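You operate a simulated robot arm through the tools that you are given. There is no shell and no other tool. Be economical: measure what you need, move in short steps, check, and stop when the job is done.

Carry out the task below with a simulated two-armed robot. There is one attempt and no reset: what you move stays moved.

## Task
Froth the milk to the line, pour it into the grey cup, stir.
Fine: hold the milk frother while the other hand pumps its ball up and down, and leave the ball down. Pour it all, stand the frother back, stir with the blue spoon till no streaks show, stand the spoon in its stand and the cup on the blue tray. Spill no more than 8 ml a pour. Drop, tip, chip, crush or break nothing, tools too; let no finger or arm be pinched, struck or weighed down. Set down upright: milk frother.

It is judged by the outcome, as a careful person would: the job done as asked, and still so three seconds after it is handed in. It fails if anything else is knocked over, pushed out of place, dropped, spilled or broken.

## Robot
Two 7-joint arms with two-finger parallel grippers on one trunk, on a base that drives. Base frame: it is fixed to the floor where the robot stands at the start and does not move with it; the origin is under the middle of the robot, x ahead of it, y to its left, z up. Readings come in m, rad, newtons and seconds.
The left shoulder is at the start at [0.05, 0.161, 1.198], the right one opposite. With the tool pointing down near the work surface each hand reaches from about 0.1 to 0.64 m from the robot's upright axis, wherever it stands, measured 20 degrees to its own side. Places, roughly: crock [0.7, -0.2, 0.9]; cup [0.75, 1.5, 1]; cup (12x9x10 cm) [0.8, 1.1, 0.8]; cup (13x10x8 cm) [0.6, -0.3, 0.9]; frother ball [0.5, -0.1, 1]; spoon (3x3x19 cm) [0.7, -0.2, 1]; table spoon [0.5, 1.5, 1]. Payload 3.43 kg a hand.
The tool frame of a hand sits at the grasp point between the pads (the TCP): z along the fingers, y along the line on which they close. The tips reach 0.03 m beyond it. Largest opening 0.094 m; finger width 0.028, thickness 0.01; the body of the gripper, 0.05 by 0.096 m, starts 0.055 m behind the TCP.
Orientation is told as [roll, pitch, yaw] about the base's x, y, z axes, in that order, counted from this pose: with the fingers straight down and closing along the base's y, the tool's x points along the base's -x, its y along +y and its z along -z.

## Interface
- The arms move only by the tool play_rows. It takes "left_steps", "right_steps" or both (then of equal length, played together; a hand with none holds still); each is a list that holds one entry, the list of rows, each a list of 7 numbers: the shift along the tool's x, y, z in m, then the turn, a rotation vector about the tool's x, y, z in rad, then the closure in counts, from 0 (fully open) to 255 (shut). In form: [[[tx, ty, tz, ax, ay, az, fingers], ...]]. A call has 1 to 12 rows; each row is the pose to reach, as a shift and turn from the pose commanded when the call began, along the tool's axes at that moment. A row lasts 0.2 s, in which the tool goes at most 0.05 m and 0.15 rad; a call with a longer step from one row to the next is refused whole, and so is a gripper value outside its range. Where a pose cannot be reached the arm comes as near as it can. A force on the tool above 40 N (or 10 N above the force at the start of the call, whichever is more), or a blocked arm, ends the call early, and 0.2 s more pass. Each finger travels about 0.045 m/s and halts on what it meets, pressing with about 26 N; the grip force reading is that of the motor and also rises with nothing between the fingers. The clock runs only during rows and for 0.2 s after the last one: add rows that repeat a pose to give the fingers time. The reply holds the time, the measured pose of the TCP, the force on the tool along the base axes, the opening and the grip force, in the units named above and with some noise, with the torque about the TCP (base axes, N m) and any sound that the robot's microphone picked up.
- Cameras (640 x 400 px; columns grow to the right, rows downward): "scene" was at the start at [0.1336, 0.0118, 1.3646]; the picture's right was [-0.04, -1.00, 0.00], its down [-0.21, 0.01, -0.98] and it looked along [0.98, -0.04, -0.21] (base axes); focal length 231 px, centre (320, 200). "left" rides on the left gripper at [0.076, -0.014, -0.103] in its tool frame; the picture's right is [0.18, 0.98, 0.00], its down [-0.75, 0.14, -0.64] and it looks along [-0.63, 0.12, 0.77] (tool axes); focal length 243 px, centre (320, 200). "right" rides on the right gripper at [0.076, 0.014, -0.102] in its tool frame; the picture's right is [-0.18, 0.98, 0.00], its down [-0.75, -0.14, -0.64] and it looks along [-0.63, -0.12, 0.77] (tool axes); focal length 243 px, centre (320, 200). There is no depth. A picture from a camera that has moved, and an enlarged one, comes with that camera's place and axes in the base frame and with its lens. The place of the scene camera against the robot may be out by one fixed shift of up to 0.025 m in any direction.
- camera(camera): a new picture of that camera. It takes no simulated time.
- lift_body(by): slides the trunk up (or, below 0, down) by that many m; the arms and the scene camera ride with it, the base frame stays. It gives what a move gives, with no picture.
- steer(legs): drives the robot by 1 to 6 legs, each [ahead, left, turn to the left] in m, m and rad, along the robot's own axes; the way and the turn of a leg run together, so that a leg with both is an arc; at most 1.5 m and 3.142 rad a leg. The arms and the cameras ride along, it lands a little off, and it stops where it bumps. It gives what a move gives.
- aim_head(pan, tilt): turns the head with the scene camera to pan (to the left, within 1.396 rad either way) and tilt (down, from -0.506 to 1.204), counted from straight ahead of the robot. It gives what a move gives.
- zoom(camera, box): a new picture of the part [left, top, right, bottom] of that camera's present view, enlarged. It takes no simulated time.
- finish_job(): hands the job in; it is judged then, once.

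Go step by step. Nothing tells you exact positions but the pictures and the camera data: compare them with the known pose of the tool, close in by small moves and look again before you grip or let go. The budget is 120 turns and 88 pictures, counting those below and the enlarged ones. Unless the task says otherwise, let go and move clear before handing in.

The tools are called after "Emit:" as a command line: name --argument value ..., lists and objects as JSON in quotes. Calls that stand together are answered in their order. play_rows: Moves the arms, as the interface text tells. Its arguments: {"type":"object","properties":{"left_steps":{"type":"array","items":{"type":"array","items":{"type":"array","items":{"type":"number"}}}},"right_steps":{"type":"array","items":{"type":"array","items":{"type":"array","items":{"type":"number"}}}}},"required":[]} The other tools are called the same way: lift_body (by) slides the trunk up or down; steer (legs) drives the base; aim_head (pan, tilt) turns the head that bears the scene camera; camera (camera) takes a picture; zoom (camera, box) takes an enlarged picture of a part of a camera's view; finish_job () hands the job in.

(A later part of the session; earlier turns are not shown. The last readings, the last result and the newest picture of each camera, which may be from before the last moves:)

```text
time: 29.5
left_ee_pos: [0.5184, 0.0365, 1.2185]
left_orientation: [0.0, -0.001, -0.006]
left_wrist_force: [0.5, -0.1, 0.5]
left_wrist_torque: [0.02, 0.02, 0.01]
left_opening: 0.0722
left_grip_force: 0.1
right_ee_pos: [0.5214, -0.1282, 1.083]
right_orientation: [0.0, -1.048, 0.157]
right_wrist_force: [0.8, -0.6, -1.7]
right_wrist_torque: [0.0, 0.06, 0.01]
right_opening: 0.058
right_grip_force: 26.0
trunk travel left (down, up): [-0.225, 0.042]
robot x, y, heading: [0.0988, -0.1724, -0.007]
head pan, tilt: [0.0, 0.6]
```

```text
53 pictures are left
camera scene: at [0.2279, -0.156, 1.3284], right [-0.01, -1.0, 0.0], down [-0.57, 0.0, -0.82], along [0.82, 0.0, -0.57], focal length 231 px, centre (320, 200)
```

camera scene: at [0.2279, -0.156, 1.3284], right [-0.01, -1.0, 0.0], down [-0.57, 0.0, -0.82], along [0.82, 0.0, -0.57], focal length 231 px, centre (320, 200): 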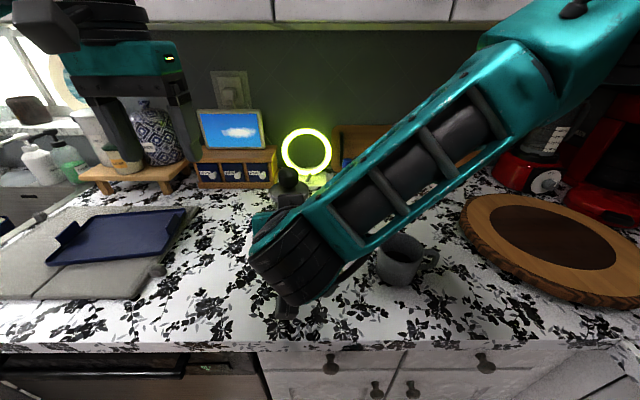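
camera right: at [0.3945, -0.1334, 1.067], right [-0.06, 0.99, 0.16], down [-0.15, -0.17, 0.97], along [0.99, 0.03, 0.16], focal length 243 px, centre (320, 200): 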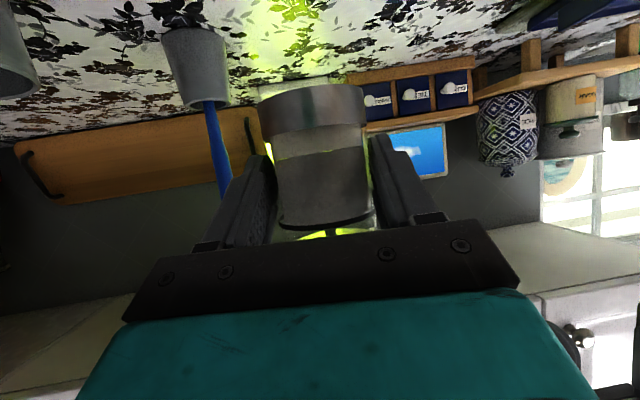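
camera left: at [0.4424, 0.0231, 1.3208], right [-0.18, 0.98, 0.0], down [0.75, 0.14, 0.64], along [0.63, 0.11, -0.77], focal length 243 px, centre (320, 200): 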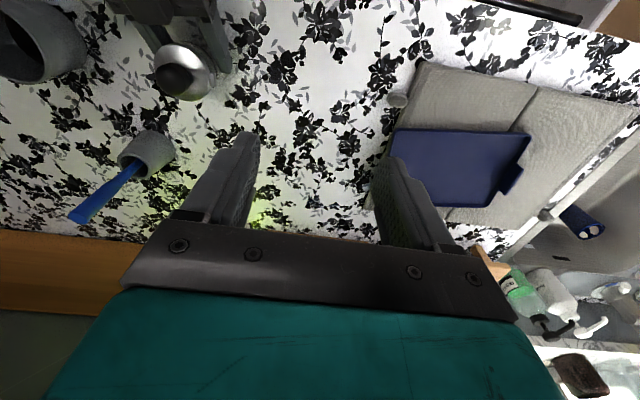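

Emit:
play_rows --right_steps '[[[0.0007, -0.0125, -0.0018, 0, 0, 0, 140], [0.002, -0.0376, -0.0055, 0, 0, 0, 140], [0.004, -0.0753, -0.011, 0, 0, 0, 140], [0.006, -0.113, -0.0166, 0, 0, 0, 140], [0.0082, -0.15, -0.022, 0, 0, 0, 140], [0.0102, -0.188, -0.028, 0, 0, 0, 140], [0.0122, -0.226, -0.033, 0, 0, 0, 140], [0.013, -0.243, -0.036, 0, 0, 0, 140], [0.0136, -0.251, -0.037, 0, 0, 0, 140], [0.0136, -0.251, -0.037, 0, 0, 0, 140]]]'

Emit:
camera --camera "scene"

Emit:
camera --camera "right"

```text
time: 31.7
left_ee_pos: [0.5196, 0.0375, 1.2178]
left_orientation: [0.0, -0.001, -0.003]
left_wrist_force: [0.4, -0.2, 0.0]
left_wrist_torque: [-0.03, 0.01, 0.03]
left_opening: 0.0718
left_grip_force: 0.0
right_ee_pos: [0.533, -0.3818, 1.0878]
right_orientation: [-0.002, -1.045, 0.155]
right_wrist_force: [-0.3, 0.0, -1.0]
right_wrist_torque: [0.01, 0.01, -0.01]
right_opening: 0.0581
right_grip_force: 26.4
right hand out of reach, approached as far as the arm can: row 6, 7, 8, 9, 10
trunk travel left (down, up): [-0.225, 0.042]
robot x, y, heading: [0.0994, -0.1718, -0.005]
head pan, tilt: [0.0, 0.6]
```

```text
52 pictures are left
camera scene: at [0.2278, -0.1559, 1.3284], right [-0.01, -1.0, 0.0], down [-0.57, 0.0, -0.82], along [0.82, 0.0, -0.57], focal length 231 px, centre (320, 200)
```

scene: 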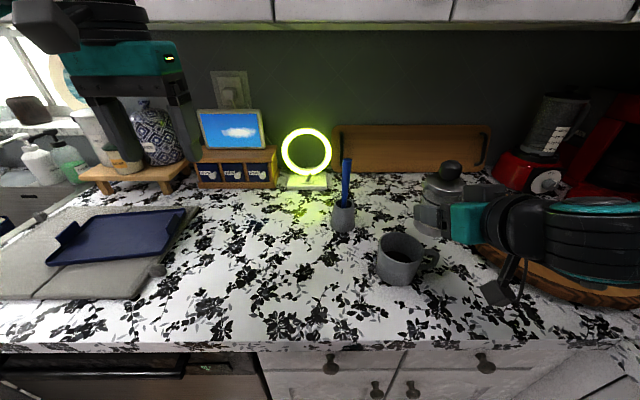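

```text
51 pictures are left
camera right: at [0.4062, -0.3876, 1.0726], right [-0.06, 0.99, 0.16], down [-0.15, -0.17, 0.97], along [0.99, 0.03, 0.16], focal length 243 px, centre (320, 200)
```

right: 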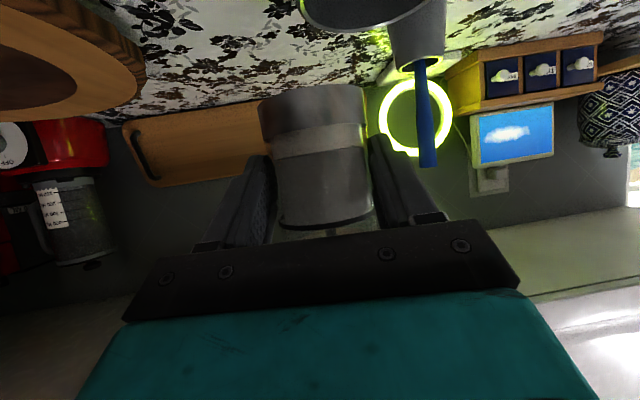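

The cup centre is about [0.531,-0.331], rim z≈1.0; frother is to its right with the spout facing the cup. I begin tilting toward +y to about 40°.

Emit:
play_rows --right_steps '[[[0.003, 0, 0, 0.0594, 0.0182, -0.1026, 140], [0.006, 0, 0, 0.1188, 0.0365, -0.2052, 140], [0.009, 0, 0, 0.178, 0.0547, -0.308, 140], [0.012, 0, 0, 0.2376, 0.073, -0.41, 140], [0.015, 0.001, 0, 0.297, 0.091, -0.513, 140], [0.017, 0.001, 0, 0.3465, 0.106, -0.5985, 140], [0.017, 0.001, 0, 0.3465, 0.106, -0.5985, 140]]]'

Emit:
camera --camera "scene"

Emit:
camera --camera "right"

```text
time: 33.3
left_ee_pos: [0.5195, 0.0376, 1.2174]
left_orientation: [0.001, -0.002, -0.005]
left_wrist_force: [0.5, -0.2, 0.3]
left_wrist_torque: [0.0, 0.02, 0.02]
left_opening: 0.0719
left_grip_force: 0.1
right_ee_pos: [0.5248, -0.3828, 1.0737]
right_orientation: [-0.939, -0.661, 0.897]
right_wrist_force: [0.7, 0.2, -1.5]
right_wrist_torque: [-0.03, -0.02, 0.0]
right_opening: 0.0581
right_grip_force: 25.8
trunk travel left (down, up): [-0.225, 0.042]
robot x, y, heading: [0.0962, -0.1704, -0.008]
head pan, tilt: [0.0, 0.6]
```

```text
50 pictures are left
camera scene: at [0.2277, -0.1562, 1.3284], right [-0.01, -1.0, 0.0], down [-0.56, 0.0, -0.83], along [0.83, 0.0, -0.56], focal length 231 px, centre (320, 200)
```

scene: 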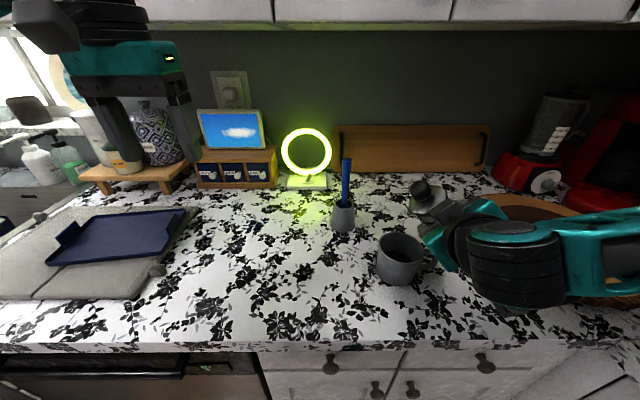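

```text
49 pictures are left
camera right: at [0.398, -0.3967, 1.0646], right [-0.06, 0.86, -0.51], down [-0.16, 0.5, 0.85], along [0.99, 0.13, 0.1], focal length 243 px, centre (320, 200)
```

right: 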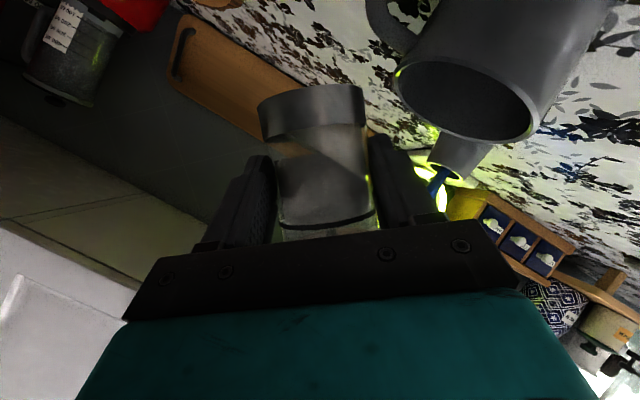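

Emit:
play_rows --right_steps '[[[0, 0, 0, 0.0347, 0.0106, -0.0599, 140], [0, 0, 0, 0.0693, 0.0213, -0.1197, 140], [0, 0, 0, 0.104, 0.0319, -0.1796, 140], [0, 0, 0, 0.1386, 0.0426, -0.2394, 140], [0, 0, 0, 0.1733, 0.0532, -0.2993, 140], [0, 0, 0, 0.1733, 0.0532, -0.2993, 140], [0, 0, 0, 0.1733, 0.0532, -0.2993, 140]]]'

Emit:
zoom --camera "scene" --box '[320, 150, 520, 310]'

Emit:
camera --camera "right"

```text
time: 34.9
left_ee_pos: [0.5191, 0.0372, 1.2188]
left_orientation: [0.001, -0.001, -0.005]
left_wrist_force: [0.9, 0.7, 1.0]
left_wrist_torque: [-0.02, 0.0, -0.03]
left_opening: 0.0718
left_grip_force: 0.0
right_ee_pos: [0.5252, -0.382, 1.0737]
right_orientation: [-1.171, -0.373, 1.013]
right_wrist_force: [0.5, 0.4, -0.8]
right_wrist_torque: [0.0, 0.01, 0.0]
right_opening: 0.0582
right_grip_force: 25.8
trunk travel left (down, up): [-0.225, 0.042]
robot x, y, heading: [0.0965, -0.171, -0.002]
head pan, tilt: [0.0, 0.6]
```

```text
2.50 times, centred on (420, 230) of scene
camera zoom: at [0.2278, -0.156, 1.3284], right [-0.01, -1.0, 0.0], down [-0.57, 0.0, -0.82], along [0.82, 0.0, -0.57], focal length 577 px, centre (70, 125)
```

zoom: 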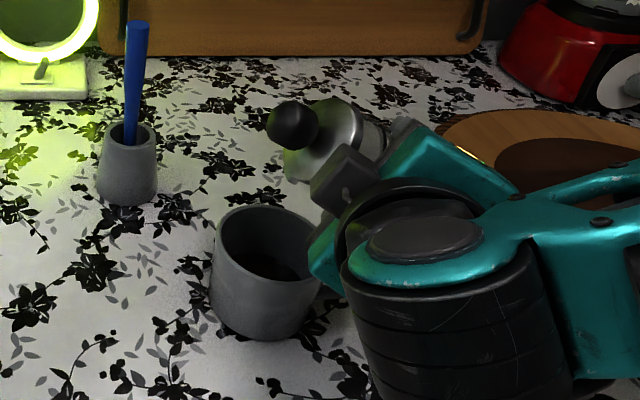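

```text
47 pictures are left
camera right: at [0.398, -0.398, 1.0693], right [-0.06, 0.63, -0.78], down [-0.16, 0.76, 0.63], along [0.99, 0.16, 0.05], focal length 243 px, centre (320, 200)
```

right: 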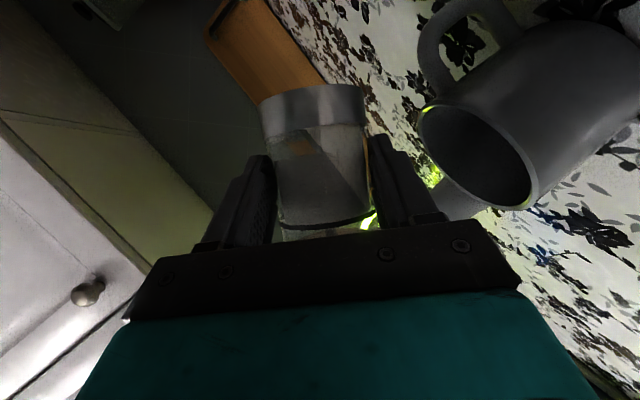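

Projection confirms the spout sits over the cup's centre. Continue tilting slowly.

Emit:
play_rows --right_steps '[[[0, 0, 0, 0.0247, 0.0076, -0.0427, 140], [0, 0, 0, 0.0495, 0.0152, -0.0855, 140], [0, 0, 0, 0.0742, 0.0228, -0.128, 140], [0, 0, 0, 0.099, 0.0304, -0.171, 140], [0, 0, 0, 0.1238, 0.038, -0.2138, 140], [0, 0, 0, 0.1485, 0.0456, -0.2565, 140], [0, 0, 0, 0.1733, 0.0532, -0.2993, 140], [0, 0, 0, 0.1733, 0.0532, -0.2993, 140]]]'

Emit:
zoom --camera "scene" --box '[320, 150, 520, 310]'

Emit:
camera --camera "right"

```text
time: 36.7
left_ee_pos: [0.5185, 0.0358, 1.2175]
left_orientation: [0.0, 0.001, -0.004]
left_wrist_force: [0.6, 0.3, 0.2]
left_wrist_torque: [0.0, 0.0, 0.0]
left_opening: 0.072
left_grip_force: 0.0
right_ee_pos: [0.5244, -0.3827, 1.074]
right_orientation: [-1.354, -0.072, 1.054]
right_wrist_force: [-0.8, -0.1, -0.9]
right_wrist_torque: [0.02, 0.03, 0.02]
right_opening: 0.058
right_grip_force: 25.8
trunk travel left (down, up): [-0.225, 0.042]
robot x, y, heading: [0.0988, -0.1751, -0.005]
head pan, tilt: [0.0, 0.6]
```

```text
2.50 times, centred on (420, 230) of scene
camera zoom: at [0.2277, -0.1562, 1.3284], right [-0.01, -1.0, 0.0], down [-0.56, 0.0, -0.83], along [0.83, 0.0, -0.56], focal length 577 px, centre (70, 125)
```

zoom: 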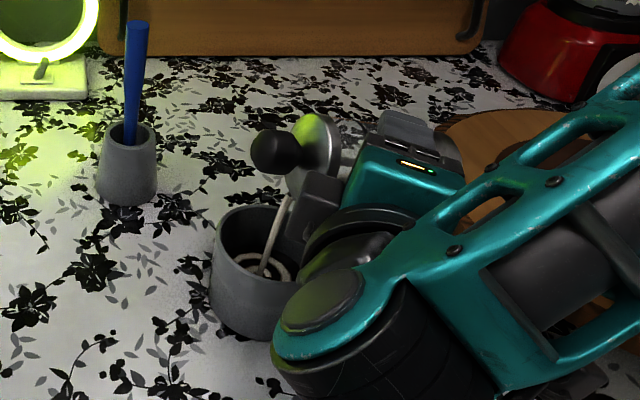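

```text
45 pictures are left
camera right: at [0.3978, -0.3982, 1.0751], right [-0.06, 0.32, -0.94], down [-0.16, 0.93, 0.33], along [0.99, 0.17, 0.0], focal length 243 px, centre (320, 200)
```

right: 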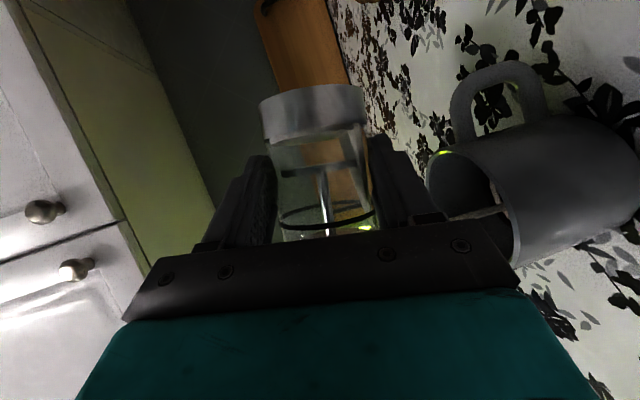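

It pours cleanly into the cup and the glass is nearly empty. I'll hold, then tilt further to drain.

Emit:
play_rows --right_steps '[[[0, 0, 0, 0, 0, 0, 140], [0, 0, 0, 0, 0, 0, 140], [0, 0, 0, 0, 0, 0, 140], [0, 0, 0, 0, 0, 0, 140], [0, 0, 0, 0.0247, 0.0076, -0.0427, 140], [0, 0, 0, 0.0495, 0.0152, -0.0855, 140], [0, 0, 0, 0.0742, 0.0228, -0.128, 140], [0, 0, 0, 0.099, 0.0304, -0.171, 140], [0, 0, 0, 0.099, 0.0304, -0.171, 140], [0, 0, 0, 0.099, 0.0304, -0.171, 140], [0, 0, 0, 0.099, 0.0304, -0.171, 140], [0, 0, 0, 0.099, 0.0304, -0.171, 140]]]'

Emit:
zoom --camera "scene" --box '[320, 150, 520, 310]'

Emit:
zoom --camera "right" --box '[240, 60, 540, 260]'

```text
time: 39.3
left_ee_pos: [0.5202, 0.038, 1.218]
left_orientation: [-0.002, 0.0, -0.006]
left_wrist_force: [-0.3, -0.3, 0.5]
left_wrist_torque: [0.01, 0.01, 0.0]
left_opening: 0.0722
left_grip_force: 0.0
right_ee_pos: [0.5241, -0.3813, 1.0732]
right_orientation: [-1.455, 0.1, 1.052]
right_wrist_force: [-0.1, -0.1, -0.5]
right_wrist_torque: [-0.01, 0.04, -0.02]
right_opening: 0.0577
right_grip_force: 26.6
trunk travel left (down, up): [-0.225, 0.042]
robot x, y, heading: [0.1038, -0.1693, -0.004]
head pan, tilt: [0.0, 0.6]
```

```text
2.50 times, centred on (420, 230) of scene
camera zoom: at [0.2277, -0.156, 1.3284], right [-0.01, -1.0, 0.0], down [-0.56, 0.0, -0.83], along [0.83, 0.0, -0.56], focal length 577 px, centre (70, 125)
```

zoom: 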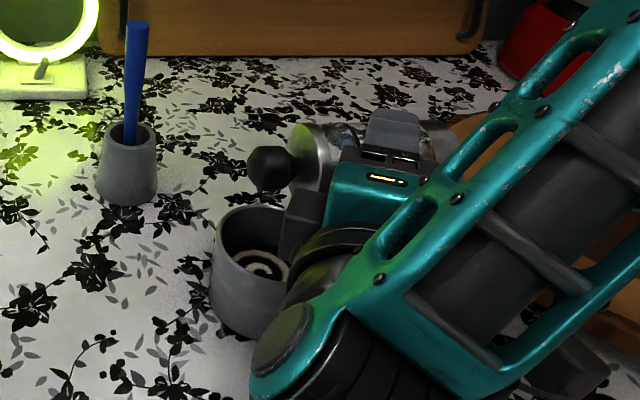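

```text
2.00 times, centred on (390, 160) of right
camera zoom: at [0.3976, -0.3971, 1.078], right [-0.06, 0.13, -0.99], down [-0.16, 0.98, 0.14], along [0.99, 0.16, -0.04], focal length 485 px, centre (180, 280)
```

zoom: 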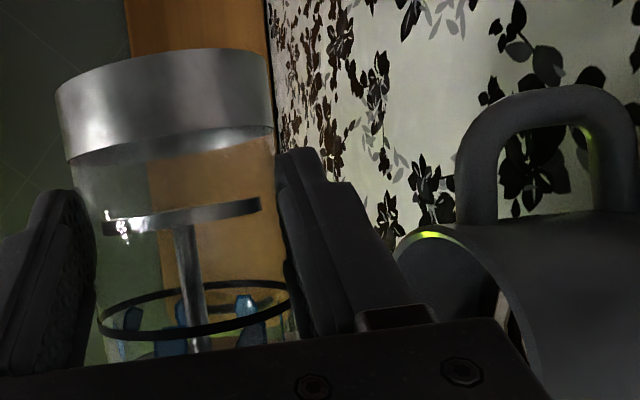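

Stream has stopped. A little more tilt to drain fully, then rotate back partway over the cup.

Emit:
play_rows --right_steps '[[[0, 0, 0, 0.0495, 0.0152, -0.0855, 140], [0, 0, 0, 0.099, 0.0304, -0.171, 140], [0, 0, 0, 0.099, 0.0304, -0.171, 140], [0, 0, 0, 0.099, 0.0304, -0.171, 140], [0, 0, 0, 0.099, 0.0304, -0.171, 140], [0, 0, 0, 0.0495, 0.0152, -0.0855, 140], [0, 0, 0, 0, 0, 0, 140], [0, 0, 0, -0.0594, -0.0182, 0.1026, 140], [0, 0, 0, -0.1188, -0.0365, 0.2052, 140], [0, 0, 0, -0.178, -0.0547, 0.308, 140], [0, 0, 0, -0.2376, -0.073, 0.41, 140], [0, 0, 0, -0.297, -0.091, 0.513, 140]]]'

Emit:
zoom --camera "right" --box '[200, 40, 560, 260]'

```text
time: 41.9
left_ee_pos: [0.5193, 0.0373, 1.2194]
left_orientation: [-0.001, 0.0, -0.005]
left_wrist_force: [0.5, -0.1, -0.2]
left_wrist_torque: [0.0, 0.01, 0.0]
left_opening: 0.072
left_grip_force: 0.1
right_ee_pos: [0.5244, -0.3826, 1.0718]
right_orientation: [-1.139, -0.417, 1.002]
right_wrist_force: [0.4, -0.1, -1.2]
right_wrist_torque: [-0.03, 0.03, 0.02]
right_opening: 0.058
right_grip_force: 26.7
right hand out of reach, approached as far as the arm can: row 2, 3, 4, 5
trunk travel left (down, up): [-0.225, 0.042]
robot x, y, heading: [0.0992, -0.1717, -0.006]
head pan, tilt: [0.0, 0.6]
```

```text
1.78 times, centred on (380, 150) of right
camera zoom: at [0.3974, -0.3978, 1.0687], right [-0.06, 0.67, -0.74], down [-0.16, 0.73, 0.67], along [0.99, 0.16, 0.06], focal length 431 px, centre (213, 289)
```

zoom: 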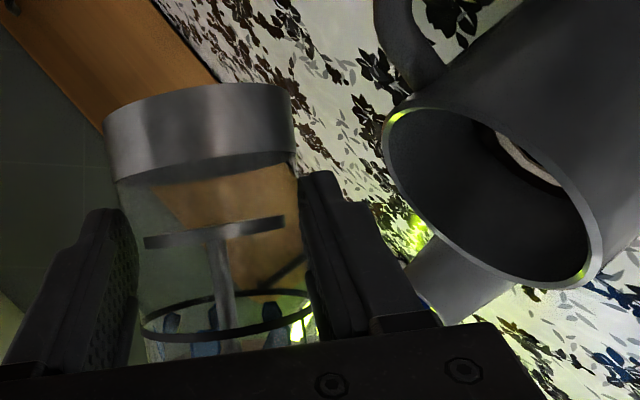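

Emit:
play_rows --right_steps '[[[-0.002, -0.004, -0.002, -0.062, -0.019, 0.107, 140], [-0.004, -0.008, -0.004, -0.124, -0.038, 0.214, 140], [-0.006, -0.012, -0.006, -0.186, -0.057, 0.321, 140], [-0.008, -0.0166, -0.0076, -0.2475, -0.076, 0.4275, 140], [-0.008, -0.0166, -0.0076, -0.309, -0.095, 0.534, 140], [-0.008, -0.0166, -0.0076, -0.371, -0.114, 0.641, 140], [-0.008, -0.0166, -0.0076, -0.433, -0.133, 0.748, 140], [-0.008, -0.0166, -0.0076, -0.495, -0.152, 0.855, 140], [-0.008, -0.0166, -0.0076, -0.495, -0.152, 0.855, 140]]]'

```text
time: 43.9
left_ee_pos: [0.5197, 0.0378, 1.2185]
left_orientation: [0.001, -0.001, -0.005]
left_wrist_force: [0.2, 0.8, 0.2]
left_wrist_torque: [-0.03, 0.01, 0.02]
left_opening: 0.0721
left_grip_force: 0.0
right_ee_pos: [0.5333, -0.3836, 1.0929]
right_orientation: [0.003, -1.049, 0.151]
right_wrist_force: [-0.1, 0.2, -0.8]
right_wrist_torque: [0.01, 0.03, 0.03]
right_opening: 0.0578
right_grip_force: 25.8
right hand out of reach, approached as far as the arm can: row 3, 4, 5, 6, 7, 8, 9
trunk travel left (down, up): [-0.225, 0.042]
robot x, y, heading: [0.1007, -0.169, -0.007]
head pan, tilt: [0.0, 0.6]
```

Emit:
play_rows --right_steps '[[[-0.0004, 0.016, 0.0017, 0, 0, 0, 140], [-0.0012, 0.045, 0.0048, 0, 0, 0, 140], [-0.0022, 0.085, 0.009, 0, 0, 0, 140], [-0.0034, 0.128, 0.0137, 0, 0, 0, 140], [-0.0045, 0.17, 0.018, 0, 0, 0, 140], [-0.0056, 0.21, 0.0225, 0, 0, 0, 140], [-0.0063, 0.24, 0.0257, 0, 0, 0, 140], [-0.0068, 0.2554, 0.0274, 0, 0, 0, 140], [-0.0068, 0.2554, 0.0274, 0, 0, 0, 140]]]'

```text
time: 45.9
left_ee_pos: [0.5185, 0.0371, 1.219]
left_orientation: [0.001, 0.001, -0.004]
left_wrist_force: [-0.2, -0.1, 0.7]
left_wrist_torque: [0.01, -0.02, 0.0]
left_opening: 0.072
left_grip_force: 0.1
right_ee_pos: [0.5225, -0.1252, 1.0844]
right_orientation: [-0.001, -1.047, 0.154]
right_wrist_force: [0.4, 0.8, -0.7]
right_wrist_torque: [0.02, 0.04, 0.02]
right_opening: 0.0577
right_grip_force: 26.1
trunk travel left (down, up): [-0.225, 0.042]
robot x, y, heading: [0.1003, -0.1706, -0.006]
head pan, tilt: [0.0, 0.6]
```

Emit:
play_rows --right_steps '[[[0.0173, 0, 0.01, 0, 0, 0, 140], [0.0433, 0, 0.025, 0, 0, 0, 140], [0.0692, 0, 0.04, 0, 0, 0, 140], [0.0865, 0, 0.05, 0, 0, 0, 140], [0.0986, 0, 0.0571, 0, 0, 0, 140], [0.102, 0, 0.059, 0, 0, 0, 140], [0.1045, 0, 0.0605, 0, 0, 0, 140], [0.1055, 0, 0.0611, 0, 0, 0, 140]]]'

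Emit:
camera --camera "right"

```text
time: 47.7
left_ee_pos: [0.5207, 0.0366, 1.2197]
left_orientation: [0.002, 0.002, -0.004]
left_wrist_force: [-0.6, -0.7, 0.7]
left_wrist_torque: [-0.01, -0.01, -0.01]
left_opening: 0.0718
left_grip_force: 0.0
right_ee_pos: [0.5217, -0.1257, 0.9633]
right_orientation: [0.0, -1.046, 0.155]
right_wrist_force: [0.3, -0.9, 0.0]
right_wrist_torque: [0.01, 0.06, 0.01]
right_opening: 0.0576
right_grip_force: 26.2
trunk travel left (down, up): [-0.225, 0.042]
robot x, y, heading: [0.1016, -0.1734, -0.003]
head pan, tilt: [0.0, 0.6]
```

```text
41 pictures are left
camera right: at [0.3947, -0.1324, 0.9478], right [-0.06, 0.99, 0.16], down [-0.16, -0.17, 0.97], along [0.99, 0.03, 0.16], focal length 243 px, centre (320, 200)
```

right: 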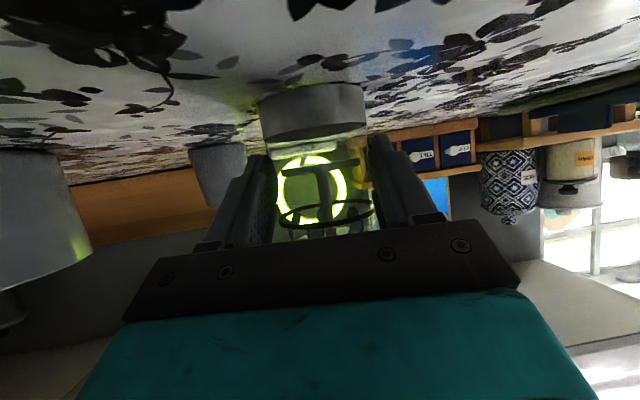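

Nearly at its first height (0.962). I creep down until the table carries it.

Emit:
play_rows --right_steps '[[[0.0006, 0, 0.0004, 0, 0, 0, 140], [0.0012, 0, 0.0007, 0, 0, 0, 140], [0.0016, 0, 0.0009, 0, 0, 0, 140], [0.0016, 0, 0.0009, 0, 0, 0, 140]]]'

```text
time: 48.7
left_ee_pos: [0.5191, 0.0377, 1.2189]
left_orientation: [0.0, 0.001, -0.006]
left_wrist_force: [-0.4, -0.4, 0.1]
left_wrist_torque: [-0.03, 0.03, 0.03]
left_opening: 0.0717
left_grip_force: 0.1
right_ee_pos: [0.5208, -0.1262, 0.9632]
right_orientation: [0.001, -1.05, 0.151]
right_wrist_force: [0.7, -2.4, 9.1]
right_wrist_torque: [-0.01, 0.04, 0.0]
right_opening: 0.0577
right_grip_force: 25.5
trunk travel left (down, up): [-0.225, 0.042]
robot x, y, heading: [0.0997, -0.1757, -0.007]
head pan, tilt: [0.0, 0.6]
```

Contact with the table (9 N). Open and withdraw along the finger axis.

Emit:
play_rows --right_steps '[[[-0.0008, 0, -0.0004, 0, 0, 0, 120], [-0.0008, 0, -0.0004, 0, 0, 0, 90], [-0.0008, 0, -0.0004, 0, 0, 0, 40], [-0.0008, 0, -0.0004, 0, 0, 0, 0], [-0.0008, 0, -0.0004, 0, 0, 0, 0], [-0.0008, 0, -0.0004, 0, 0, 0, 0], [-0.0008, 0, -0.02, 0, 0, 0, 0], [-0.0008, 0, -0.05, 0, 0, 0, 0], [-0.0008, 0, -0.085, 0, 0, 0, 0]]]'

Emit:
camera --camera "right"

```text
time: 50.7
left_ee_pos: [0.5184, 0.0364, 1.2175]
left_orientation: [0.0, 0.0, -0.006]
left_wrist_force: [0.4, 0.4, 0.2]
left_wrist_torque: [0.0, 0.02, 0.01]
left_opening: 0.0722
left_grip_force: 0.0
right_ee_pos: [0.4494, -0.1356, 1.0042]
right_orientation: [-0.001, -1.048, 0.155]
right_wrist_force: [-1.1, 1.3, -0.9]
right_wrist_torque: [0.03, 0.0, 0.04]
right_opening: 0.0941
right_grip_force: 0.0
trunk travel left (down, up): [-0.225, 0.042]
robot x, y, heading: [0.1023, -0.1664, -0.004]
head pan, tilt: [0.0, 0.6]
```

```text
40 pictures are left
camera right: at [0.3218, -0.1419, 0.988], right [-0.06, 0.99, 0.16], down [-0.16, -0.17, 0.97], along [0.99, 0.03, 0.16], focal length 243 px, centre (320, 200)
```

right: 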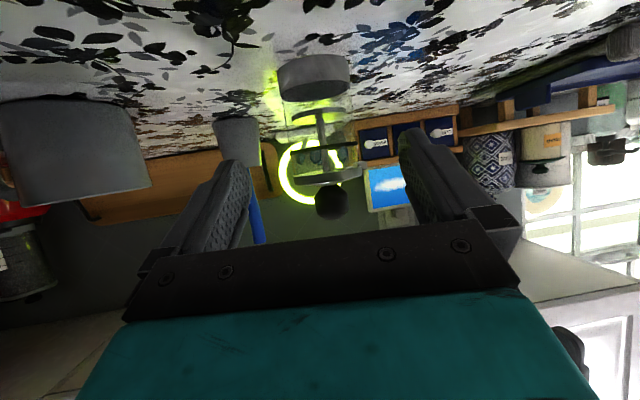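

The frother stands upright in its place, ball down. Next the right hand rises and turns straight down to approach the spoon.

Emit:
play_rows --right_steps '[[[-0.026, 0, -0.015, 0.009, 0.116, 0.0156, 0], [-0.052, 0, -0.03, 0.018, 0.232, 0.0312, 0], [-0.078, 0, -0.045, 0.027, 0.349, 0.0468, 0], [-0.106, -0.021, -0.036, 0.036, 0.465, 0.0624, 30], [-0.134, -0.042, -0.026, 0.045, 0.581, 0.078, 60], [-0.161, -0.063, -0.017, 0.054, 0.697, 0.0937, 60], [-0.189, -0.084, -0.007, 0.063, 0.814, 0.109, 60], [-0.217, -0.105, 0.002, 0.072, 0.93, 0.125, 60], [-0.2446, -0.126, 0.0118, 0.081, 1.046, 0.1405, 60], [-0.2446, -0.126, 0.0118, 0.081, 1.046, 0.1405, 60]]]'

Emit:
camera --camera "right"

Emit:
camera --camera "scene"

```text
time: 52.9
left_ee_pos: [0.5195, 0.037, 1.2179]
left_orientation: [0.0, 0.001, -0.006]
left_wrist_force: [-0.1, -0.4, -0.8]
left_wrist_torque: [0.01, 0.01, -0.01]
left_opening: 0.072
left_grip_force: 0.2
right_ee_pos: [0.5965, -0.2414, 1.2092]
right_orientation: [0.0, 0.003, 0.003]
right_wrist_force: [0.7, 0.8, 0.1]
right_wrist_torque: [-0.01, 0.05, 0.02]
right_opening: 0.0719
right_grip_force: 0.1
trunk travel left (down, up): [-0.225, 0.042]
robot x, y, heading: [0.1031, -0.168, -0.009]
head pan, tilt: [0.0, 0.6]
```

```text
39 pictures are left
camera right: at [0.5224, -0.2271, 1.3117], right [0.18, 0.98, 0.0], down [0.76, -0.14, 0.64], along [0.63, -0.12, -0.77], focal length 243 px, centre (320, 200)
```

right: 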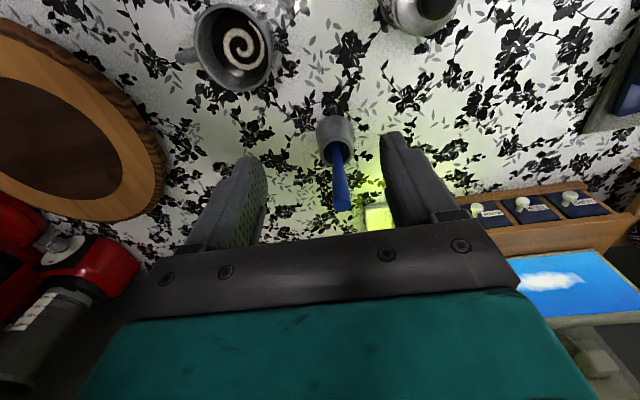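

```text
38 pictures are left
camera scene: at [0.2275, -0.1561, 1.3284], right [-0.01, -1.0, 0.0], down [-0.56, 0.0, -0.83], along [0.83, 0.0, -0.56], focal length 231 px, centre (320, 200)
```

scene: 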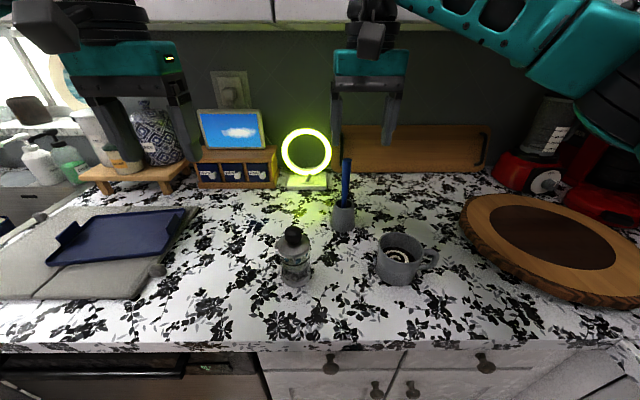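

The white swirl shows in the cup and nothing spilled. The spoon stands at about [0.70,-0.236], top z≈1.105; because of the overhead cabinet I'll approach with the fingers pitched forward.

Emit:
play_rows --right_steps '[[[-0.008, 0.001, 0.012, 0, -0.14, 0, 60], [-0.016, 0.002, 0.024, 0, -0.28, 0, 60], [-0.024, 0.003, 0.036, 0, -0.42, 0, 60], [-0.032, 0.004, 0.048, 0, -0.56, 0, 60], [-0.0395, 0.0054, 0.06, 0, -0.7, 0, 60], [-0.0395, 0.0054, 0.06, 0, -0.7, 0, 60]]]'

Emit:
camera --camera "right"

Emit:
zoom --camera "scene" --box '[240, 110, 480, 290]'

```text
time: 54.3
left_ee_pos: [0.5188, 0.0372, 1.2181]
left_orientation: [0.0, 0.0, -0.005]
left_wrist_force: [0.1, -0.8, -0.2]
left_wrist_torque: [0.02, 0.02, -0.03]
left_opening: 0.072
left_grip_force: 0.1
right_ee_pos: [0.6389, -0.2343, 1.1502]
right_orientation: [-0.001, -0.699, 0.001]
right_wrist_force: [-0.7, -0.2, -0.7]
right_wrist_torque: [-0.01, 0.0, 0.01]
right_opening: 0.0721
right_grip_force: 0.1
trunk travel left (down, up): [-0.225, 0.042]
robot x, y, heading: [0.0999, -0.1689, -0.001]
head pan, tilt: [0.0, 0.6]
```

```text
37 pictures are left
camera right: at [0.5147, -0.2211, 1.1794], right [0.14, 0.98, 0.12], down [0.16, -0.14, 0.98], along [0.98, -0.12, -0.18], focal length 243 px, centre (320, 200)
```

right: 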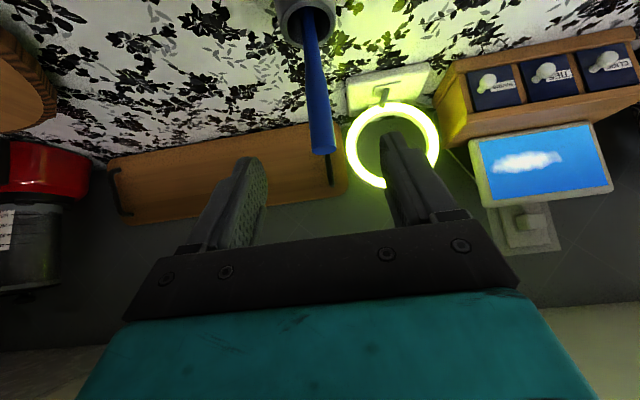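

```text
2.22 times, centred on (360, 200) of scene
camera zoom: at [0.2276, -0.156, 1.3284], right [-0.01, -1.0, 0.0], down [-0.56, 0.0, -0.83], along [0.83, 0.0, -0.56], focal length 512 px, centre (231, 200)
```

zoom: 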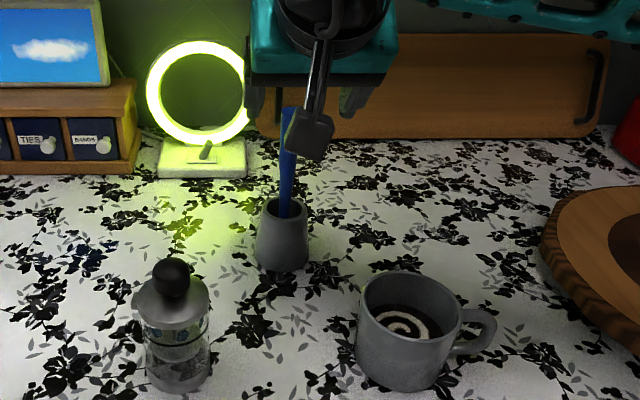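

Emit:
play_rows --right_steps '[[[0, -0.0027, 0.03, 0, 0, 0, 60], [0, -0.0027, 0.06, 0, 0, 0, 60], [-0.001, -0.0027, 0.085, 0, 0, 0, 60], [-0.001, -0.0027, 0.1028, 0, 0, 0, 60], [-0.001, -0.0027, 0.1028, 0, 0, 0, 60]]]'

Emit:
camera --camera "right"

```text
time: 55.5
left_ee_pos: [0.5185, 0.0374, 1.2188]
left_orientation: [0.0, 0.001, -0.006]
left_wrist_force: [-0.2, 0.0, -0.2]
left_wrist_torque: [-0.02, 0.0, 0.0]
left_opening: 0.072
left_grip_force: 0.0
right_ee_pos: [0.7058, -0.2396, 1.0714]
right_orientation: [0.001, -0.698, 0.0]
right_wrist_force: [0.2, -1.2, -0.1]
right_wrist_torque: [-0.01, 0.01, 0.0]
right_opening: 0.0718
right_grip_force: 0.1
trunk travel left (down, up): [-0.225, 0.042]
robot x, y, heading: [0.101, -0.1724, -0.002]
head pan, tilt: [0.0, 0.6]
```

```text
35 pictures are left
camera right: at [0.5819, -0.2253, 1.1004], right [0.14, 0.98, 0.12], down [0.16, -0.14, 0.98], along [0.98, -0.12, -0.18], focal length 243 px, centre (320, 200)
```

right: 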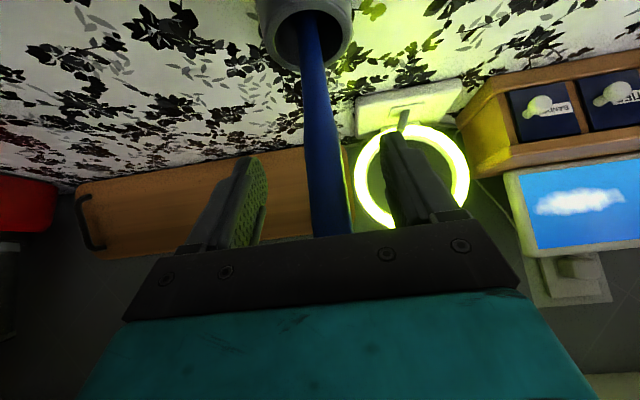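

Emit:
play_rows --right_steps '[[[0, 0.001, 0, 0, 0, 0, 120], [0, 0.001, 0, 0, 0, 0, 170], [0, 0.001, 0, 0, 0, 0, 210], [0, 0.001, 0, 0, 0, 0, 240], [0, 0.001, 0, 0, 0, 0, 255], [0, 0.001, 0, 0, 0, 0, 255]]]'

Emit:
camera --camera "right"

```text
time: 56.9
left_ee_pos: [0.5188, 0.0383, 1.219]
left_orientation: [0.002, 0.001, -0.004]
left_wrist_force: [0.1, -0.4, 0.6]
left_wrist_torque: [0.02, -0.02, 0.01]
left_opening: 0.0718
left_grip_force: 0.0
right_ee_pos: [0.7061, -0.2376, 1.072]
right_orientation: [0.001, -0.7, 0.0]
right_wrist_force: [0.8, -1.3, 0.2]
right_wrist_torque: [0.02, -0.02, -0.01]
right_opening: 0.0245
right_grip_force: 25.9
trunk travel left (down, up): [-0.225, 0.042]
robot x, y, heading: [0.0972, -0.1703, -0.003]
head pan, tilt: [0.0, 0.6]
```

```text
34 pictures are left
camera right: at [0.5817, -0.2239, 1.1002], right [0.14, 0.98, 0.12], down [0.16, -0.14, 0.98], along [0.98, -0.12, -0.18], focal length 243 px, centre (320, 200)
```

right: 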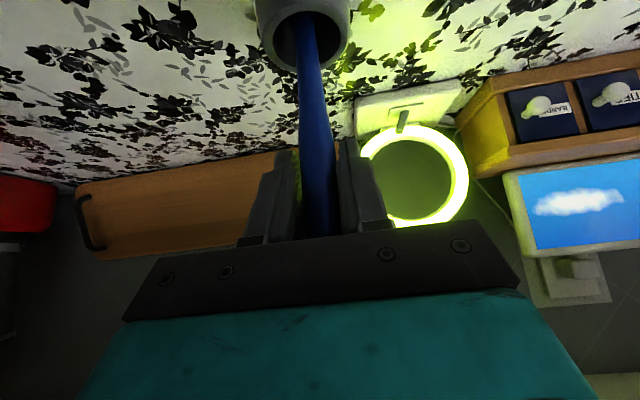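

Spoon gripped. Lift it straight out of the crock by 11 cm.

Emit:
play_rows --right_steps '[[[-0.0129, 0, -0.0153, 0, 0, 0, 255], [-0.0258, 0, -0.0306, 0, 0, 0, 255], [-0.0386, 0, -0.0459, 0, 0, 0, 255], [-0.0515, 0, -0.0612, 0, 0, 0, 255], [-0.0644, 0, -0.0765, 0, 0, 0, 255], [-0.0708, 0, -0.0842, 0, 0, 0, 255], [-0.0708, 0, -0.0842, 0, 0, 0, 255]]]'

Emit:
zoom --camera "scene" --box '[240, 60, 480, 300]'

Emit:
camera --camera "right"

```text
time: 58.5
left_ee_pos: [0.5201, 0.037, 1.219]
left_orientation: [0.0, 0.0, -0.005]
left_wrist_force: [-0.1, 0.0, 0.3]
left_wrist_torque: [-0.02, -0.01, 0.0]
left_opening: 0.0721
left_grip_force: 0.1
right_ee_pos: [0.7064, -0.2385, 1.1827]
right_orientation: [-0.001, -0.699, -0.002]
right_wrist_force: [0.8, 0.0, -0.6]
right_wrist_torque: [0.0, -0.01, 0.02]
right_opening: 0.0245
right_grip_force: 26.0
trunk travel left (down, up): [-0.225, 0.042]
robot x, y, heading: [0.0974, -0.1704, -0.002]
head pan, tilt: [0.0, 0.6]
```

```text
1.67 times, centred on (360, 180) of scene
camera zoom: at [0.2277, -0.156, 1.3284], right [-0.01, -1.0, 0.0], down [-0.56, 0.0, -0.83], along [0.83, 0.0, -0.56], focal length 384 px, centre (253, 233)
```

zoom: 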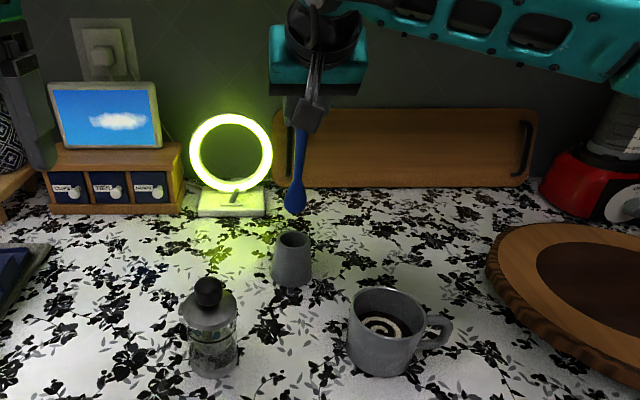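

```text
32 pictures are left
camera right: at [0.5828, -0.2239, 1.212], right [0.14, 0.98, 0.12], down [0.16, -0.14, 0.98], along [0.98, -0.12, -0.18], focal length 243 px, centre (320, 200)
```

right: 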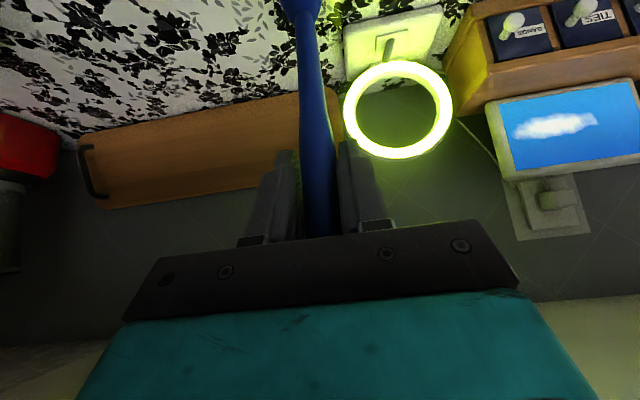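

Emit:
play_rows --right_steps '[[[0.0196, -0.0135, -0.0165, 0, 0, 0, 255], [0.0391, -0.027, -0.0329, 0, 0, 0, 255], [0.0587, -0.0405, -0.0494, 0, 0, 0, 255], [0.0783, -0.054, -0.0659, 0, 0, 0, 255], [0.0978, -0.0675, -0.0824, 0, 0, 0, 255], [0.1174, -0.081, -0.0988, 0, 0, 0, 255], [0.137, -0.0945, -0.1153, 0, 0, 0, 255], [0.137, -0.0945, -0.1153, 0, 0, 0, 255]]]'

Emit:
camera --camera "right"

Emit:
zoom --camera "scene" --box '[320, 130, 520, 300]'

```text
time: 60.3
left_ee_pos: [0.5195, 0.0381, 1.2179]
left_orientation: [-0.001, 0.001, -0.003]
left_wrist_force: [-0.3, -0.3, -0.1]
left_wrist_torque: [0.01, 0.02, -0.02]
left_opening: 0.0718
left_grip_force: 0.1
right_ee_pos: [0.5275, -0.3338, 1.1819]
right_orientation: [0.0, -0.698, -0.001]
right_wrist_force: [0.4, 0.6, -0.2]
right_wrist_torque: [-0.04, -0.03, 0.0]
right_opening: 0.0244
right_grip_force: 26.2
trunk travel left (down, up): [-0.225, 0.042]
robot x, y, heading: [0.0968, -0.1721, 0.001]
head pan, tilt: [0.0, 0.6]
```

```text
31 pictures are left
camera right: at [0.4031, -0.3191, 1.2106], right [0.14, 0.98, 0.12], down [0.16, -0.14, 0.98], along [0.98, -0.12, -0.18], focal length 243 px, centre (320, 200)
```

right: 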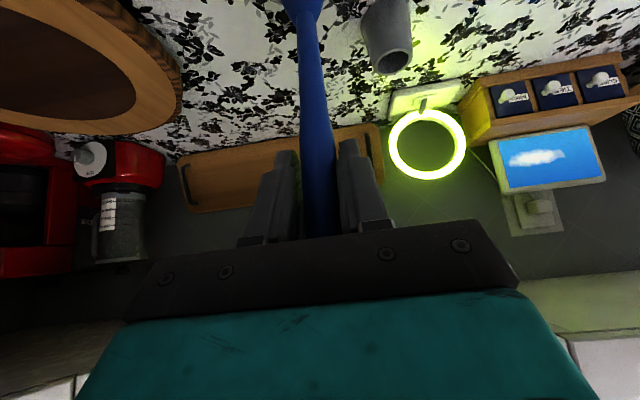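

```text
2.35 times, centred on (420, 215) of scene
camera zoom: at [0.2279, -0.1558, 1.3284], right [-0.01, -1.0, 0.0], down [-0.57, 0.0, -0.82], along [0.82, 0.0, -0.57], focal length 543 px, centre (85, 165)
```

zoom: 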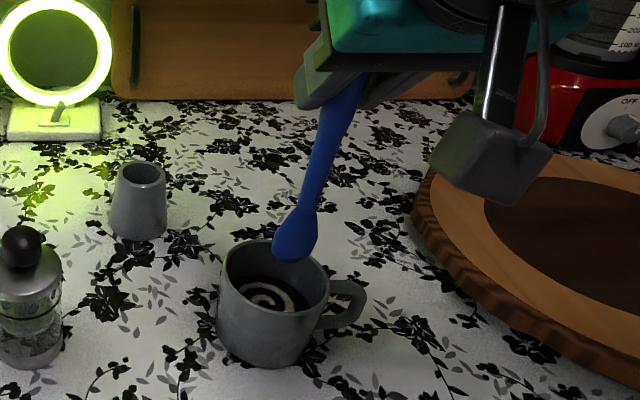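

Spoon bowl is over the cup, about 1 cm short in x. I lower it into the coffee.

Emit:
play_rows --right_steps '[[[0.004, 0, 0.018, 0, 0, 0, 255], [0.0175, 0, 0.0355, 0, 0, 0, 255], [0.031, 0, 0.052, 0, 0, 0, 255], [0.043, 0, 0.067, 0, 0, 0, 255], [0.0528, 0, 0.0798, 0, 0, 0, 255], [0.0528, 0, 0.0798, 0, 0, 0, 255]]]'

Emit:
zoom --camera "scene" --box '[320, 130, 520, 300]'

```text
time: 61.7
left_ee_pos: [0.5186, 0.0375, 1.2187]
left_orientation: [0.001, 0.0, -0.006]
left_wrist_force: [-0.4, -0.4, -0.4]
left_wrist_torque: [0.05, -0.01, -0.04]
left_opening: 0.0719
left_grip_force: 0.1
right_ee_pos: [0.5373, -0.3334, 1.0879]
right_orientation: [0.0, -0.699, 0.0]
right_wrist_force: [-0.4, 0.4, -0.8]
right_wrist_torque: [0.02, -0.01, -0.01]
right_opening: 0.0245
right_grip_force: 26.2
trunk travel left (down, up): [-0.225, 0.042]
robot x, y, heading: [0.0944, -0.1686, -0.009]
head pan, tilt: [0.0, 0.6]
```

```text
2.35 times, centred on (420, 215) of scene
camera zoom: at [0.2277, -0.156, 1.3284], right [-0.01, -1.0, 0.0], down [-0.56, 0.0, -0.83], along [0.83, 0.0, -0.56], focal length 543 px, centre (85, 165)
```

zoom: 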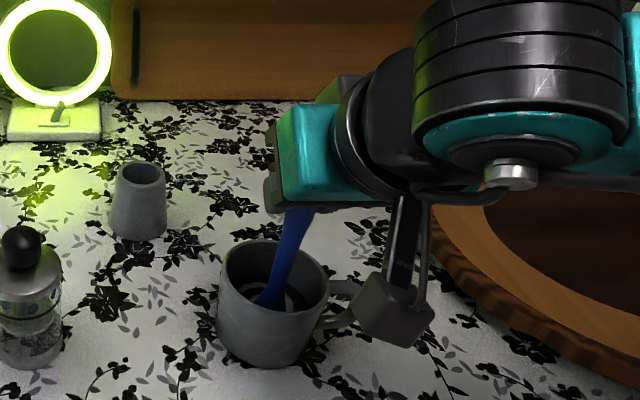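

Emit:
play_rows --right_steps '[[[-0.0088, 0, 0.0113, 0, 0, 0, 255], [-0.0035, 0.0121, 0.0068, 0, 0, 0, 255], [0.0073, 0.0121, -0.0022, 0, 0, 0, 255], [0.0126, 0, -0.0067, 0, 0, 0, 255], [0.0073, -0.0121, -0.0022, 0, 0, 0, 255], [-0.0035, -0.0121, 0.0068, 0, 0, 0, 255], [-0.0088, 0, 0.0113, 0, 0, 0, 255], [-0.0035, 0.0121, 0.0068, 0, 0, 0, 255], [0.0073, 0.0121, -0.0022, 0, 0, 0, 255], [0.0126, 0, -0.0067, 0, 0, 0, 255], [0.0073, -0.0121, -0.0022, 0, 0, 0, 255], [0.0, 0.0, 0.0, 0, 0, 0, 255]]]'

Emit:
zoom --camera "scene" --box '[370, 210, 450, 290]'

```text
time: 64.3
left_ee_pos: [0.5188, 0.0375, 1.2167]
left_orientation: [0.0, 0.0, -0.004]
left_wrist_force: [-0.5, 0.9, -0.4]
left_wrist_torque: [-0.01, 0.01, -0.02]
left_opening: 0.072
left_grip_force: 0.0
right_ee_pos: [0.5375, -0.3318, 1.0864]
right_orientation: [-0.001, -0.698, 0.001]
right_wrist_force: [-0.3, -0.2, -0.3]
right_wrist_torque: [-0.02, 0.0, 0.01]
right_opening: 0.0242
right_grip_force: 26.6
trunk travel left (down, up): [-0.225, 0.042]
robot x, y, heading: [0.0985, -0.1706, -0.004]
head pan, tilt: [0.0, 0.6]
```

```text
5.00 times, centred on (410, 250) of scene
camera zoom: at [0.2279, -0.1555, 1.3284], right [-0.01, -1.0, 0.0], down [-0.57, 0.0, -0.82], along [0.82, 0.0, -0.57], focal length 1153 px, centre (-130, -50)
```

zoom: 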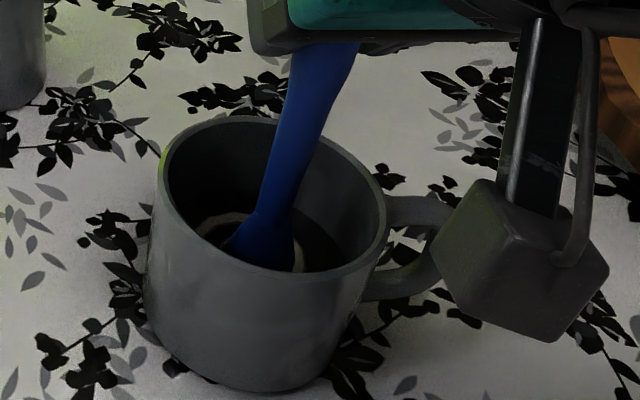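

Streaks still show faintly; I'll stir more, a touch deeper.

Emit:
play_rows --right_steps '[[[-0.0075, 0, 0.0128, 0, 0, 0, 255], [-0.0022, 0.0121, 0.0083, 0, 0, 0, 255], [0.0086, 0.0121, -0.0007, 0, 0, 0, 255], [0.0139, 0, -0.0052, 0, 0, 0, 255], [0.0086, -0.0121, -0.0007, 0, 0, 0, 255], [-0.0022, -0.0121, 0.0083, 0, 0, 0, 255], [-0.0075, 0, 0.0128, 0, 0, 0, 255], [-0.0022, 0.0121, 0.0083, 0, 0, 0, 255], [0.0086, 0.0121, -0.0007, 0, 0, 0, 255], [0.0139, 0, -0.0052, 0, 0, 0, 255], [0.0086, -0.0121, -0.0007, 0, 0, 0, 255], [0.0032, 0.0, 0.0038, 0, 0, 0, 255]]]'

Emit:
play_rows --right_steps '[[[-0.0107, 0, 0.009, 0, 0, 0, 255], [-0.0054, 0.0121, 0.0045, 0, 0, 0, 255], [0.0054, 0.0121, -0.0045, 0, 0, 0, 255], [0.0107, 0, -0.009, 0, 0, 0, 255], [0.0054, -0.0121, -0.0045, 0, 0, 0, 255], [-0.0054, -0.0121, 0.0045, 0, 0, 0, 255], [-0.0107, 0, 0.009, 0, 0, 0, 255], [-0.0054, 0.0121, 0.0045, 0, 0, 0, 255], [0.0054, 0.0121, -0.0045, 0, 0, 0, 255], [0.0107, 0, -0.009, 0, 0, 0, 255], [0.0054, -0.0121, -0.0045, 0, 0, 0, 255], [0, 0, 0, 0, 0, 0, 255]]]'

Emit:
zoom --camera "scene" --box '[370, 210, 450, 290]'

```text
time: 66.9
left_ee_pos: [0.5198, 0.0374, 1.2185]
left_orientation: [0.0, 0.001, -0.004]
left_wrist_force: [0.1, 0.2, -0.4]
left_wrist_torque: [-0.02, -0.01, 0.02]
left_opening: 0.0719
left_grip_force: 0.1
right_ee_pos: [0.5372, -0.331, 1.082]
right_orientation: [0.0, -0.696, 0.0]
right_wrist_force: [0.3, 0.4, -1.0]
right_wrist_torque: [0.0, 0.01, 0.02]
right_opening: 0.0242
right_grip_force: 25.9
trunk travel left (down, up): [-0.225, 0.042]
robot x, y, heading: [0.0992, -0.1725, -0.009]
head pan, tilt: [0.0, 0.6]
```

```text
time: 69.5
left_ee_pos: [0.5194, 0.0391, 1.2182]
left_orientation: [-0.001, -0.001, -0.005]
left_wrist_force: [-0.4, 0.4, -0.5]
left_wrist_torque: [0.0, -0.01, 0.0]
left_opening: 0.0719
left_grip_force: 0.2
right_ee_pos: [0.5363, -0.3319, 1.082]
right_orientation: [0.001, -0.699, 0.0]
right_wrist_force: [0.6, 0.9, -0.4]
right_wrist_torque: [-0.03, -0.01, 0.02]
right_opening: 0.0241
right_grip_force: 25.6
trunk travel left (down, up): [-0.225, 0.042]
robot x, y, heading: [0.0971, -0.1665, -0.006]
head pan, tilt: [0.0, 0.6]
```

```text
5.00 times, centred on (410, 250) of scene
camera zoom: at [0.228, -0.1555, 1.3283], right [-0.01, -1.0, 0.0], down [-0.57, 0.0, -0.82], along [0.82, 0.0, -0.57], focal length 1153 px, centre (-130, -50)
```

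zoom: 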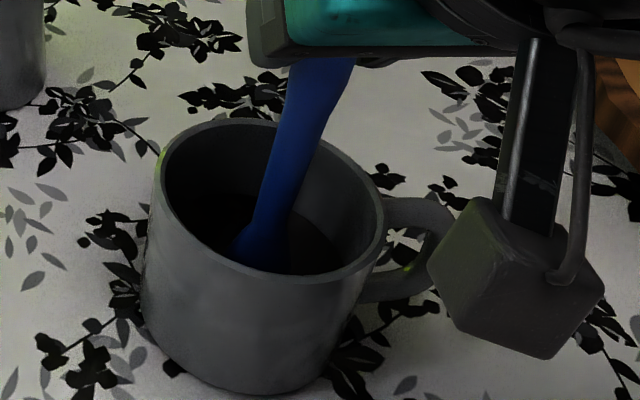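

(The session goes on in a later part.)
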